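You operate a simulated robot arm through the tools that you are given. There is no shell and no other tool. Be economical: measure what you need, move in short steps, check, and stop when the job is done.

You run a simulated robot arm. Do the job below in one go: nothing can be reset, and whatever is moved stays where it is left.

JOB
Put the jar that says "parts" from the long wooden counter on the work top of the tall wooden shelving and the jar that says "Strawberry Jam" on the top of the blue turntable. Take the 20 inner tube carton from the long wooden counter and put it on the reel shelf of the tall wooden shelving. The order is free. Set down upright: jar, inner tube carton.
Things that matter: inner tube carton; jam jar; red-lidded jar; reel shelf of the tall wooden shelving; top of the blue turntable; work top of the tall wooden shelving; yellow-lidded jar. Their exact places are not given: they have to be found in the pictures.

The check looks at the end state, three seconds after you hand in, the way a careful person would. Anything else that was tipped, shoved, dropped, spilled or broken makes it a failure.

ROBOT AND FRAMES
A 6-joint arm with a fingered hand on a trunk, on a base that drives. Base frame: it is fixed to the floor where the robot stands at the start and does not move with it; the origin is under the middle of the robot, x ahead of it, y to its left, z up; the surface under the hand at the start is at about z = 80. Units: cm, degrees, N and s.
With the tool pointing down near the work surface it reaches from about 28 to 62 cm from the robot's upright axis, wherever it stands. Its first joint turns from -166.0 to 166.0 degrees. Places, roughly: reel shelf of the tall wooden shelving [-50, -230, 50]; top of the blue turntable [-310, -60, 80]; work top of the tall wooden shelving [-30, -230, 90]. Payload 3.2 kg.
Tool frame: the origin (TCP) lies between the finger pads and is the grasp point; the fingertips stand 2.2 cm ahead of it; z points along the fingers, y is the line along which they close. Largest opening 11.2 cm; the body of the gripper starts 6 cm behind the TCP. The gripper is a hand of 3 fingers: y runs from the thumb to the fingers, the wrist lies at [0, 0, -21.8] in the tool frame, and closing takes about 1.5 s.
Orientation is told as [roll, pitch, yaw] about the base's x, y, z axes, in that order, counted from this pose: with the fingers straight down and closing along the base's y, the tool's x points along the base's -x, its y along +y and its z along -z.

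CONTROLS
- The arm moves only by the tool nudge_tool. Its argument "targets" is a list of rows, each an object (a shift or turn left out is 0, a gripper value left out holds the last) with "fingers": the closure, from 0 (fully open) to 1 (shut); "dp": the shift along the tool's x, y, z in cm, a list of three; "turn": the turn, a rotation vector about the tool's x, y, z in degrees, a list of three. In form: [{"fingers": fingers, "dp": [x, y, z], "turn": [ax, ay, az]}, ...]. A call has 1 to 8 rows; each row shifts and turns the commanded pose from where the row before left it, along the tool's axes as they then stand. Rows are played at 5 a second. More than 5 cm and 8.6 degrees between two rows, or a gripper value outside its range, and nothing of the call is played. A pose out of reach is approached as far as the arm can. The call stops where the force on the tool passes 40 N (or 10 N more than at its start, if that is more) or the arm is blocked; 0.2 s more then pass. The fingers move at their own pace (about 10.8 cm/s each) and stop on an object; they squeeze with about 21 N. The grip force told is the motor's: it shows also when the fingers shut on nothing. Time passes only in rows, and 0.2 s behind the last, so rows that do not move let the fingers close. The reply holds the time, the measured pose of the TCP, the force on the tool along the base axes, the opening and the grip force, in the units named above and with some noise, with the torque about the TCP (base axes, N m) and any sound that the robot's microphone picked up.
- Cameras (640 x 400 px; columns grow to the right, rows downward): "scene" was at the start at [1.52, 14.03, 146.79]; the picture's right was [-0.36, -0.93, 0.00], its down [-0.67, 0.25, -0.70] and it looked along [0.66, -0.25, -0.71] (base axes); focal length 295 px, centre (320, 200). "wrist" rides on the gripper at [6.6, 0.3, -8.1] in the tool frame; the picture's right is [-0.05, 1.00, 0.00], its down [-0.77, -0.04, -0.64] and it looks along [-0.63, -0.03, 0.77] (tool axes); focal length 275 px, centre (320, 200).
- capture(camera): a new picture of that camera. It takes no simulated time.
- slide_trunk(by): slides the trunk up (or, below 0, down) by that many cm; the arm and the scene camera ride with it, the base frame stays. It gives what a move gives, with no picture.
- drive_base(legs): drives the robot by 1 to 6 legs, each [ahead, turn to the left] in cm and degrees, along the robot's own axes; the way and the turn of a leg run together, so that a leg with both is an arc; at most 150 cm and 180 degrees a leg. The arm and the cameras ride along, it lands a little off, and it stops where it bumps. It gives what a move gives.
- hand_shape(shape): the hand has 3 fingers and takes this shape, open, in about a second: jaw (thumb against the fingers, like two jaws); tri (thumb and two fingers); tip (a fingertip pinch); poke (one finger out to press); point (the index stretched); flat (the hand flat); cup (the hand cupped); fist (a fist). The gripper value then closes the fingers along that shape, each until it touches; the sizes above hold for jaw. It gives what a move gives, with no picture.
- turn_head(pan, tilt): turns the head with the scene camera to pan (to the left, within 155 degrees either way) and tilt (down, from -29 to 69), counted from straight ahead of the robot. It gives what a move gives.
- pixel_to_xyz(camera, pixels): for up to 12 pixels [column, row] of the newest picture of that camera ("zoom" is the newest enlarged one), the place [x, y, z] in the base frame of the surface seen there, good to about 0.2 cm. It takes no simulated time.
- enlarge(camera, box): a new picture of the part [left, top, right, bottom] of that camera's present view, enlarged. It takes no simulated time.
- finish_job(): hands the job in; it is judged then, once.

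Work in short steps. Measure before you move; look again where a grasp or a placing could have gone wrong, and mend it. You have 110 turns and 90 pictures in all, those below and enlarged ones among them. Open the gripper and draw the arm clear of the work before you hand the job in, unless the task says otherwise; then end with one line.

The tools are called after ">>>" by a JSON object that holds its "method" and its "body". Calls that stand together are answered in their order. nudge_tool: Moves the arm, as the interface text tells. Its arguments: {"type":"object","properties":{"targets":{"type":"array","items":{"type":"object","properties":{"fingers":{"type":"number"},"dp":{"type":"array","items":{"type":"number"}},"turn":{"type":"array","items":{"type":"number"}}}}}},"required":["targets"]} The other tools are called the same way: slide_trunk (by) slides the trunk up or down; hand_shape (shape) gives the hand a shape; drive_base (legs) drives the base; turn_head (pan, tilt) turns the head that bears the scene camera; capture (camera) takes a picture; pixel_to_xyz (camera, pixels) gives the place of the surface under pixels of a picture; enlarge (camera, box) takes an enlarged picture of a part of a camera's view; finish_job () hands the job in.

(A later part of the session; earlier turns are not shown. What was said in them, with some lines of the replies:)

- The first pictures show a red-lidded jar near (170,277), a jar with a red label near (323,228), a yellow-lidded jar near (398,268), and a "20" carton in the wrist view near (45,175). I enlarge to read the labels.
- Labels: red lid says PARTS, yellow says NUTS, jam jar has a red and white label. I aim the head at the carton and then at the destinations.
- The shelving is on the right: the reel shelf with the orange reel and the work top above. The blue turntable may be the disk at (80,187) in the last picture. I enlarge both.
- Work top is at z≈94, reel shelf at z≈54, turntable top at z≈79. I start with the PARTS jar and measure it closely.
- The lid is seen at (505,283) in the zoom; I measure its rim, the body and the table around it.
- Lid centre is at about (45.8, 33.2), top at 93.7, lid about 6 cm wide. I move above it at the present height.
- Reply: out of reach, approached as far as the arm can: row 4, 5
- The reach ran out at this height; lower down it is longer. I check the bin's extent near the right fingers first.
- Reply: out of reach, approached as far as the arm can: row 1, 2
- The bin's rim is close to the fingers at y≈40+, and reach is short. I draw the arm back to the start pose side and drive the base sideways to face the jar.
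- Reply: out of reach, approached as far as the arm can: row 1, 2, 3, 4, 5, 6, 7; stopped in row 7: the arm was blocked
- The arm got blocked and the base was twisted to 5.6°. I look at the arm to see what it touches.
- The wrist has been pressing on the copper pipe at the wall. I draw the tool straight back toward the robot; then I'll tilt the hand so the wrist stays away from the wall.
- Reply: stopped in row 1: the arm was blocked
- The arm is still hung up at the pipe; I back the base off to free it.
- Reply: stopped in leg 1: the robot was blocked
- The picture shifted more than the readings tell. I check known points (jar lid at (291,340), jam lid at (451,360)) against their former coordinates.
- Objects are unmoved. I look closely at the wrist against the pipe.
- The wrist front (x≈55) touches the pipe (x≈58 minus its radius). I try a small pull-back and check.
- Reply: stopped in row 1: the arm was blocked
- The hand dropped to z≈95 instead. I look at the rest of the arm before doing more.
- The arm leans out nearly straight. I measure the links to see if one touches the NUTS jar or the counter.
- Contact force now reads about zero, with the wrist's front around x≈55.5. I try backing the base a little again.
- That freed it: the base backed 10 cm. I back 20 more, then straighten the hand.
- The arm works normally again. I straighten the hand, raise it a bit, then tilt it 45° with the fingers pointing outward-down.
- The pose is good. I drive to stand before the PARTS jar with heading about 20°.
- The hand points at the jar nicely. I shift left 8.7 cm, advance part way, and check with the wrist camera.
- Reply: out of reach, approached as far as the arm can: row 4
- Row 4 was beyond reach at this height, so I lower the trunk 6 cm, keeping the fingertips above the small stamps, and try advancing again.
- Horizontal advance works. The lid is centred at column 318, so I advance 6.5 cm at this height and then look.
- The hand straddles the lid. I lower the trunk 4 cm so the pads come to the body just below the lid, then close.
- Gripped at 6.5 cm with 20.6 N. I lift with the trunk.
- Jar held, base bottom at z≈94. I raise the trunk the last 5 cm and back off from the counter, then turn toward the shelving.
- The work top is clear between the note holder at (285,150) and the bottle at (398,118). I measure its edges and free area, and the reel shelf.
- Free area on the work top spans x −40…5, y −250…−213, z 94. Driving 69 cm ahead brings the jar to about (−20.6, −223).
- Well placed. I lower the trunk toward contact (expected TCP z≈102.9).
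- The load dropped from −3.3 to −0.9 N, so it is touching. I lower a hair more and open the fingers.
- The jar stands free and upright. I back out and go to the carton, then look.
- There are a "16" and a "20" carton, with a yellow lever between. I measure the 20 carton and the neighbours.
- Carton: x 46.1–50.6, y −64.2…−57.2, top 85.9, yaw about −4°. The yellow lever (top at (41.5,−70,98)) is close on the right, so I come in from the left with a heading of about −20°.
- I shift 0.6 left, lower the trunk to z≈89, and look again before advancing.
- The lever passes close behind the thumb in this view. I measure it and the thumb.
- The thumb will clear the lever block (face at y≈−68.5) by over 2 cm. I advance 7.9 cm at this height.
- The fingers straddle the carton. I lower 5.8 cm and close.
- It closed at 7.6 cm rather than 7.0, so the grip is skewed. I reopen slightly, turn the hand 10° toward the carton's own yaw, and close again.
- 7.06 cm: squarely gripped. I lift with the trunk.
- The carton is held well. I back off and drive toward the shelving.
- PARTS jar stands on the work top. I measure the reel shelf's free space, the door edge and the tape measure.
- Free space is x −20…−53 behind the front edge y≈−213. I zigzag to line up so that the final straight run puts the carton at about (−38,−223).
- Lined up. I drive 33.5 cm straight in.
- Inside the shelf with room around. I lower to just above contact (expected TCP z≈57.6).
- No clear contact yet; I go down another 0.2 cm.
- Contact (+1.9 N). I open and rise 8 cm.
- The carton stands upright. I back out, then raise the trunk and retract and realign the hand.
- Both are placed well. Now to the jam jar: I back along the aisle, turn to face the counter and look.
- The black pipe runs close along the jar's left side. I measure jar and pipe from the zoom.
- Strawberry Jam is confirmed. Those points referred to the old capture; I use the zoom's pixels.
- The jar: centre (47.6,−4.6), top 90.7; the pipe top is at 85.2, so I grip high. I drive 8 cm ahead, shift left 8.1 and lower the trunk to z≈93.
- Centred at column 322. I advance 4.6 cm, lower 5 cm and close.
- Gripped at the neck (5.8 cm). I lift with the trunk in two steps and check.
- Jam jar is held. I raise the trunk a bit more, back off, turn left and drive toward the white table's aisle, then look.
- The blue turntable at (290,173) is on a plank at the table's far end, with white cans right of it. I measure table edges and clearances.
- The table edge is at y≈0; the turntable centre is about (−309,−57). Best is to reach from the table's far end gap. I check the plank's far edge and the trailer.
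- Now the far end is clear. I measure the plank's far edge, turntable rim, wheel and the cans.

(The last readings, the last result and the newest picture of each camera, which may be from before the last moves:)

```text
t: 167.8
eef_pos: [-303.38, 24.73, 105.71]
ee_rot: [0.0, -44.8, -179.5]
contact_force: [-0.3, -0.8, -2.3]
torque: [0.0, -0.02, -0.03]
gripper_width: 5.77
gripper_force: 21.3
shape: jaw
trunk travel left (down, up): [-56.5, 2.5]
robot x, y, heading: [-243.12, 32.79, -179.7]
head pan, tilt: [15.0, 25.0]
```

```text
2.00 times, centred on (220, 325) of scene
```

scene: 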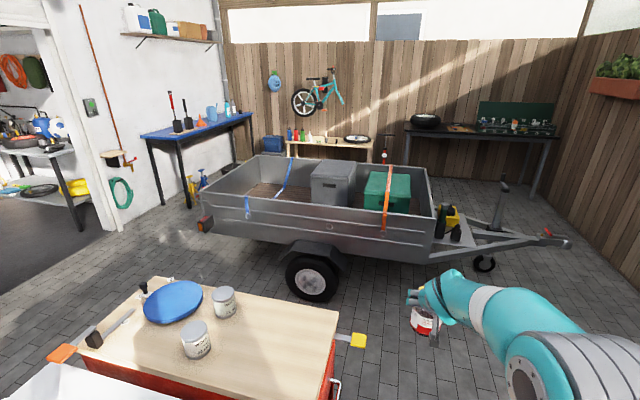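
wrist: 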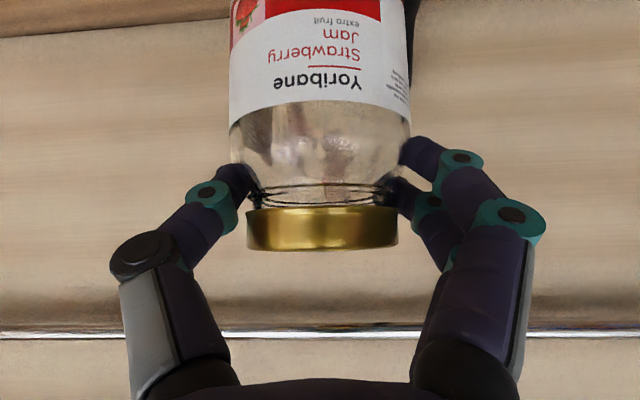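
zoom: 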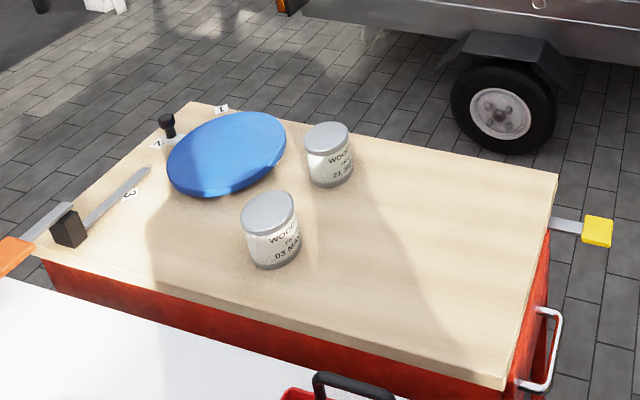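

Turntable: centre (−310.3,−57.8), radius about 10, z 79. I drive to the gap beyond the table end, at about (−360,−20).

>>> {"method": "drive_base", "body": {"legs": [[117, 0], [0, 90], [52, 0], [0, 45]]}}

>>> {"method": "turn_head", "body": {"pan": 5, "tilt": 45}}

>>> {"method": "capture", "body": {"camera": "scene"}}

>>> {"method": "capture", "body": {"camera": "wrist"}}

```text
t: 182.2
eef_pos: [-313.21, -58.44, 105.7]
ee_rot: [-0.1, -44.7, -45.7]
contact_force: [0.1, 0.0, -1.7]
torque: [0.01, 0.03, 0.0]
gripper_width: 5.74
gripper_force: 20.9
shape: jaw
trunk travel left (down, up): [-56.5, 2.5]
robot x, y, heading: [-360.38, -20.51, -46.0]
head pan, tilt: [15.0, 25.0]
```

```text
t: 183.0
eef_pos: [-313.3, -58.52, 105.83]
ee_rot: [-0.1, -44.7, -45.6]
contact_force: [-0.5, 0.2, -2.2]
torque: [0.06, 0.05, 0.02]
gripper_width: 5.75
gripper_force: 21.1
shape: jaw
trunk travel left (down, up): [-56.5, 2.5]
robot x, y, heading: [-360.6, -20.72, -46.0]
head pan, tilt: [5.0, 45.0]
```

```text
23 pictures are left
```

scene: 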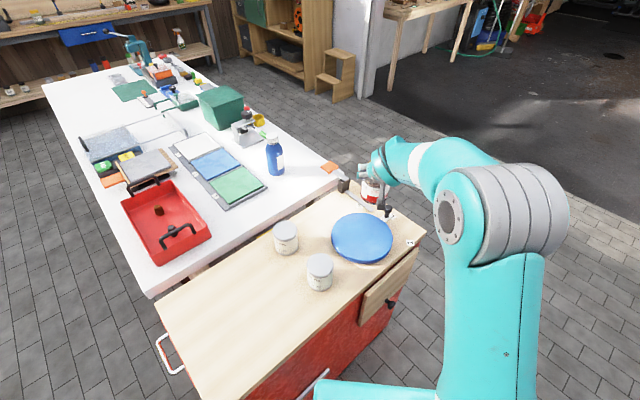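

```text
22 pictures are left
```

wrist: 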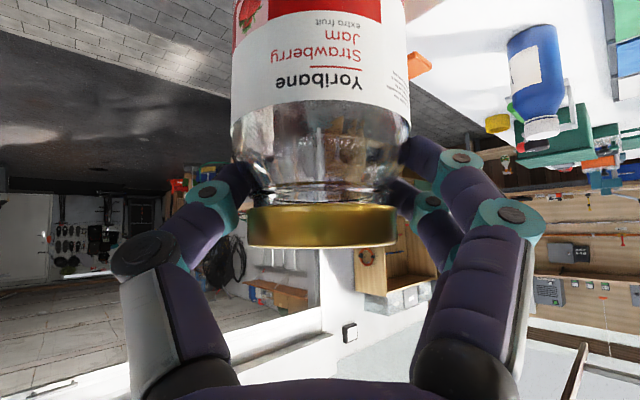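

I re-measure the turntable from here (centre about (362,238)).

>>> {"method": "pixel_to_xyz", "body": {"camera": "scene", "pixels": [[362, 238], [333, 238], [391, 238], [362, 216], [362, 260], [388, 212], [345, 185], [410, 243], [320, 265], [372, 205]]}}

>>> {"method": "enlarge", "body": {"camera": "scene", "box": [260, 130, 480, 268]}}

```text
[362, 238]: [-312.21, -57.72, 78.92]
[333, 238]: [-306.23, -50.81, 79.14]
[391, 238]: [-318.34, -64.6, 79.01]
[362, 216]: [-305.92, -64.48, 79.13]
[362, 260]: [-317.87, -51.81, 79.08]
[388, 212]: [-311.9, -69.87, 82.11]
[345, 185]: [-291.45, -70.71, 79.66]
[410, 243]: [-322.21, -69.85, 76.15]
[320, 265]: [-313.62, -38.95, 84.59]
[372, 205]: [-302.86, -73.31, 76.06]
```

```text
2.90 times, centred on (370, 199) of scene
```

zoom: 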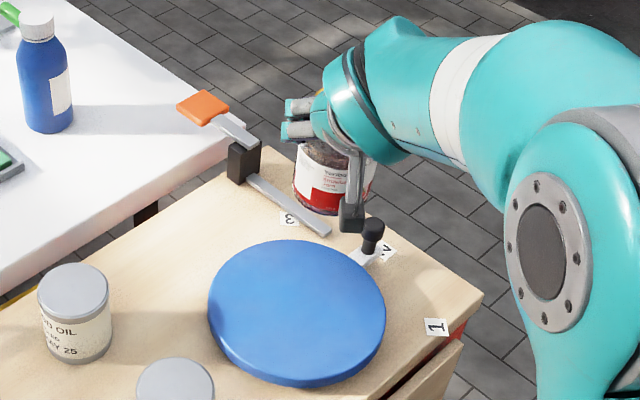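

The jar is within 2 cm of the turntable's centre; the knob and cans are clear. I nudge to centre it and lower to z≈88.5.

>>> {"method": "nudge_tool", "body": {"targets": [{"dp": [-0.64, 0.9, 0.64]}, {}, {}]}}

>>> {"method": "slide_trunk", "body": {"by": -17}}

>>> {"method": "capture", "body": {"camera": "wrist"}}

>>> {"method": "enlarge", "body": {"camera": "scene", "box": [260, 130, 480, 268]}}

```text
t: 183.8
eef_pos: [-311.92, -58.51, 105.76]
ee_rot: [0.1, -44.7, -45.5]
contact_force: [0.4, -0.3, -2.7]
torque: [0.04, 0.01, 0.01]
gripper_width: 5.75
gripper_force: 20.8
shape: jaw
trunk travel left (down, up): [-56.5, 2.5]
robot x, y, heading: [-360.58, -20.63, -45.8]
head pan, tilt: [5.0, 45.0]
```

```text
t: 185.7
eef_pos: [-311.91, -58.61, 88.81]
ee_rot: [0.1, -44.8, -45.6]
contact_force: [-0.7, 0.0, -1.6]
torque: [0.03, 0.04, -0.04]
gripper_width: 5.73
gripper_force: 21.0
shape: jaw
trunk travel left (down, up): [-39.5, 19.5]
robot x, y, heading: [-360.62, -20.88, -45.9]
head pan, tilt: [5.0, 45.0]
```

```text
20 pictures are left
```

wrist: 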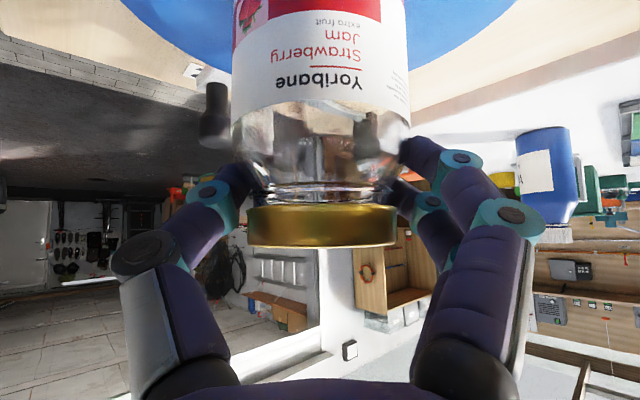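

```text
2.90 times, centred on (370, 199) of scene
```

zoom: 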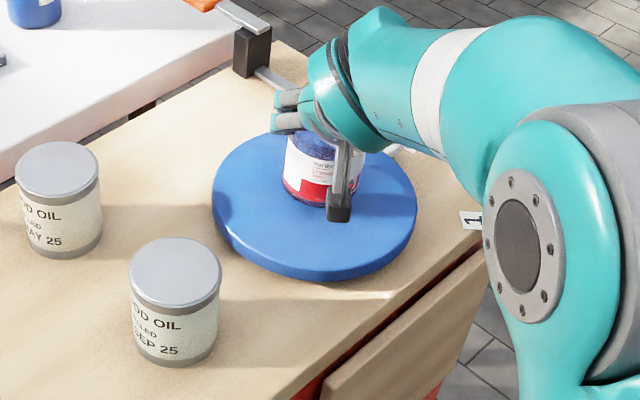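

Just above the top. I lower in small steps watching the force.

>>> {"method": "slide_trunk", "body": {"by": -0.6}}

>>> {"method": "slide_trunk", "body": {"by": -0.2}}

```text
t: 186.3
eef_pos: [-312.11, -58.55, 88.15]
ee_rot: [0.0, -44.7, -45.6]
contact_force: [0.3, -0.7, -1.5]
torque: [0.01, 0.0, -0.02]
gripper_width: 5.7
gripper_force: 20.7
shape: jaw
trunk travel left (down, up): [-38.9, 20.1]
robot x, y, heading: [-360.53, -20.72, -46.0]
head pan, tilt: [5.0, 45.0]
```

```text
t: 186.8
eef_pos: [-312.13, -58.62, 87.95]
ee_rot: [0.0, -44.7, -45.6]
contact_force: [0.5, -0.6, -0.8]
torque: [-0.03, 0.0, 0.0]
gripper_width: 5.75
gripper_force: 21.4
shape: jaw
trunk travel left (down, up): [-38.7, 20.3]
robot x, y, heading: [-360.46, -20.51, -45.8]
head pan, tilt: [5.0, 45.0]
```

The load is starting to come off; another 0.15 cm.

>>> {"method": "slide_trunk", "body": {"by": -0.15}}

```text
t: 187.3
eef_pos: [-311.94, -58.57, 87.96]
ee_rot: [0.0, -44.9, -45.6]
contact_force: [0.9, -0.8, 4.5]
torque: [-0.06, 0.05, 0.04]
gripper_width: 5.76
gripper_force: 20.7
shape: jaw
trunk travel left (down, up): [-38.6, 20.4]
robot x, y, heading: [-360.41, -20.87, -46.0]
head pan, tilt: [5.0, 45.0]
```

It stands (+4.5 N). I open the fingers and rise.

>>> {"method": "nudge_tool", "body": {"targets": [{"fingers": 0.6}, {"fingers": 0.3}, {"fingers": 0}, {}, {}, {}, {}]}}

>>> {"method": "slide_trunk", "body": {"by": 12}}

>>> {"method": "capture", "body": {"camera": "wrist"}}

>>> {"method": "drive_base", "body": {"legs": [[-15, 0]]}}

>>> {"method": "capture", "body": {"camera": "scene"}}

```text
t: 188.9
eef_pos: [-311.94, -58.47, 87.94]
ee_rot: [0.0, -44.7, -45.6]
contact_force: [-0.8, 0.1, 0.3]
torque: [-0.01, -0.03, -0.01]
gripper_width: 11.19
gripper_force: 0.0
shape: jaw
trunk travel left (down, up): [-38.6, 20.4]
robot x, y, heading: [-360.58, -20.3, -46.0]
head pan, tilt: [5.0, 45.0]
```

```text
t: 190.4
eef_pos: [-312.08, -58.48, 99.79]
ee_rot: [-0.1, -44.7, -45.6]
contact_force: [0.3, 0.4, 0.6]
torque: [0.0, 0.01, 0.04]
gripper_width: 11.19
gripper_force: 0.0
shape: jaw
trunk travel left (down, up): [-50.6, 8.4]
robot x, y, heading: [-360.34, -20.63, -45.8]
head pan, tilt: [5.0, 45.0]
```

```text
18 pictures are left
```

wrist: 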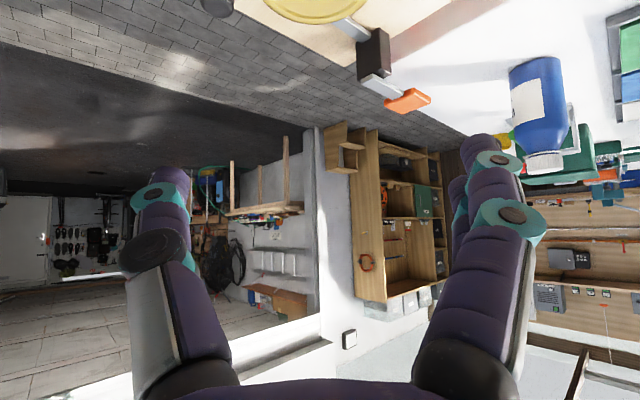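

```text
t: 191.8
eef_pos: [-322.51, -47.86, 99.91]
ee_rot: [0.0, -44.8, -45.5]
contact_force: [0.0, 0.6, 0.6]
torque: [-0.02, -0.01, 0.0]
gripper_width: 11.18
gripper_force: 0.0
shape: jaw
trunk travel left (down, up): [-50.6, 8.4]
robot x, y, heading: [-371.08, -10.05, -45.6]
head pan, tilt: [5.0, 45.0]
```

```text
17 pictures are left
```

scene: 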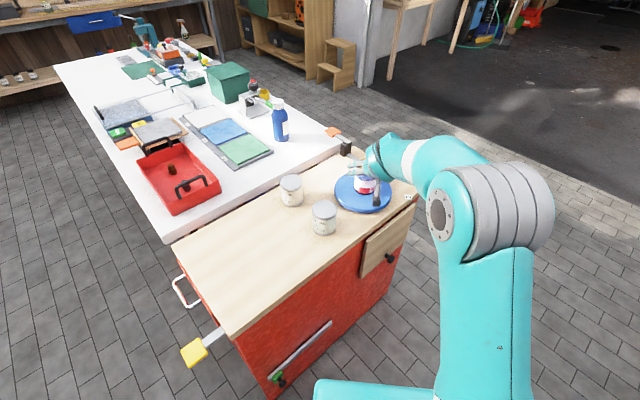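

I enlarge the turntable to verify the jar.

>>> {"method": "drive_base", "body": {"legs": [[-12, 0]]}}

>>> {"method": "capture", "body": {"camera": "wrist"}}

>>> {"method": "enlarge", "body": {"camera": "scene", "box": [270, 110, 450, 225]}}

```text
t: 193.0
eef_pos: [-330.6, -39.14, 99.91]
ee_rot: [0.0, -44.8, -45.5]
contact_force: [0.3, 0.6, -0.7]
torque: [-0.03, -0.01, 0.03]
gripper_width: 11.17
gripper_force: 0.0
shape: jaw
trunk travel left (down, up): [-50.6, 8.4]
robot x, y, heading: [-379.67, -1.13, -45.9]
head pan, tilt: [5.0, 45.0]
```

```text
16 pictures are left
```

wrist: 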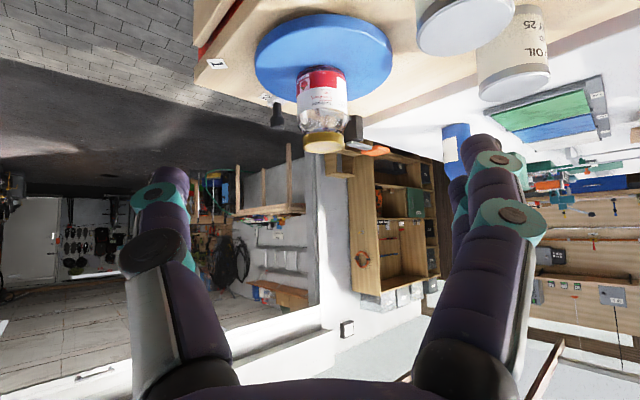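

```text
3.48 times, centred on (360, 168) of scene
```

zoom: 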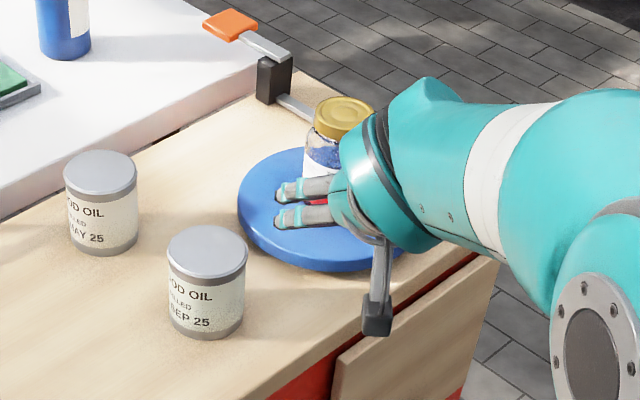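

The jam jar stands upright on the turntable, the hand is open and clear, and the earlier pictures show the PARTS jar and the carton standing in place. I hand in.

>>> {"method": "finish_job", "body": {}}

```text
The job is handed in.
```

The job is handed in: the PARTS jar is on the work top, the 20 inch inner tube carton is on the reel shelf and the Strawberry Jam jar is on the blue turntable, all standing upright in the last pictures I took of each. Early on, the wrist pressed against the copper pipe on the wall behind the counter and twisted the base about 5 degrees. I backed off, and saw nothing on the counter moved or damaged afterwards.
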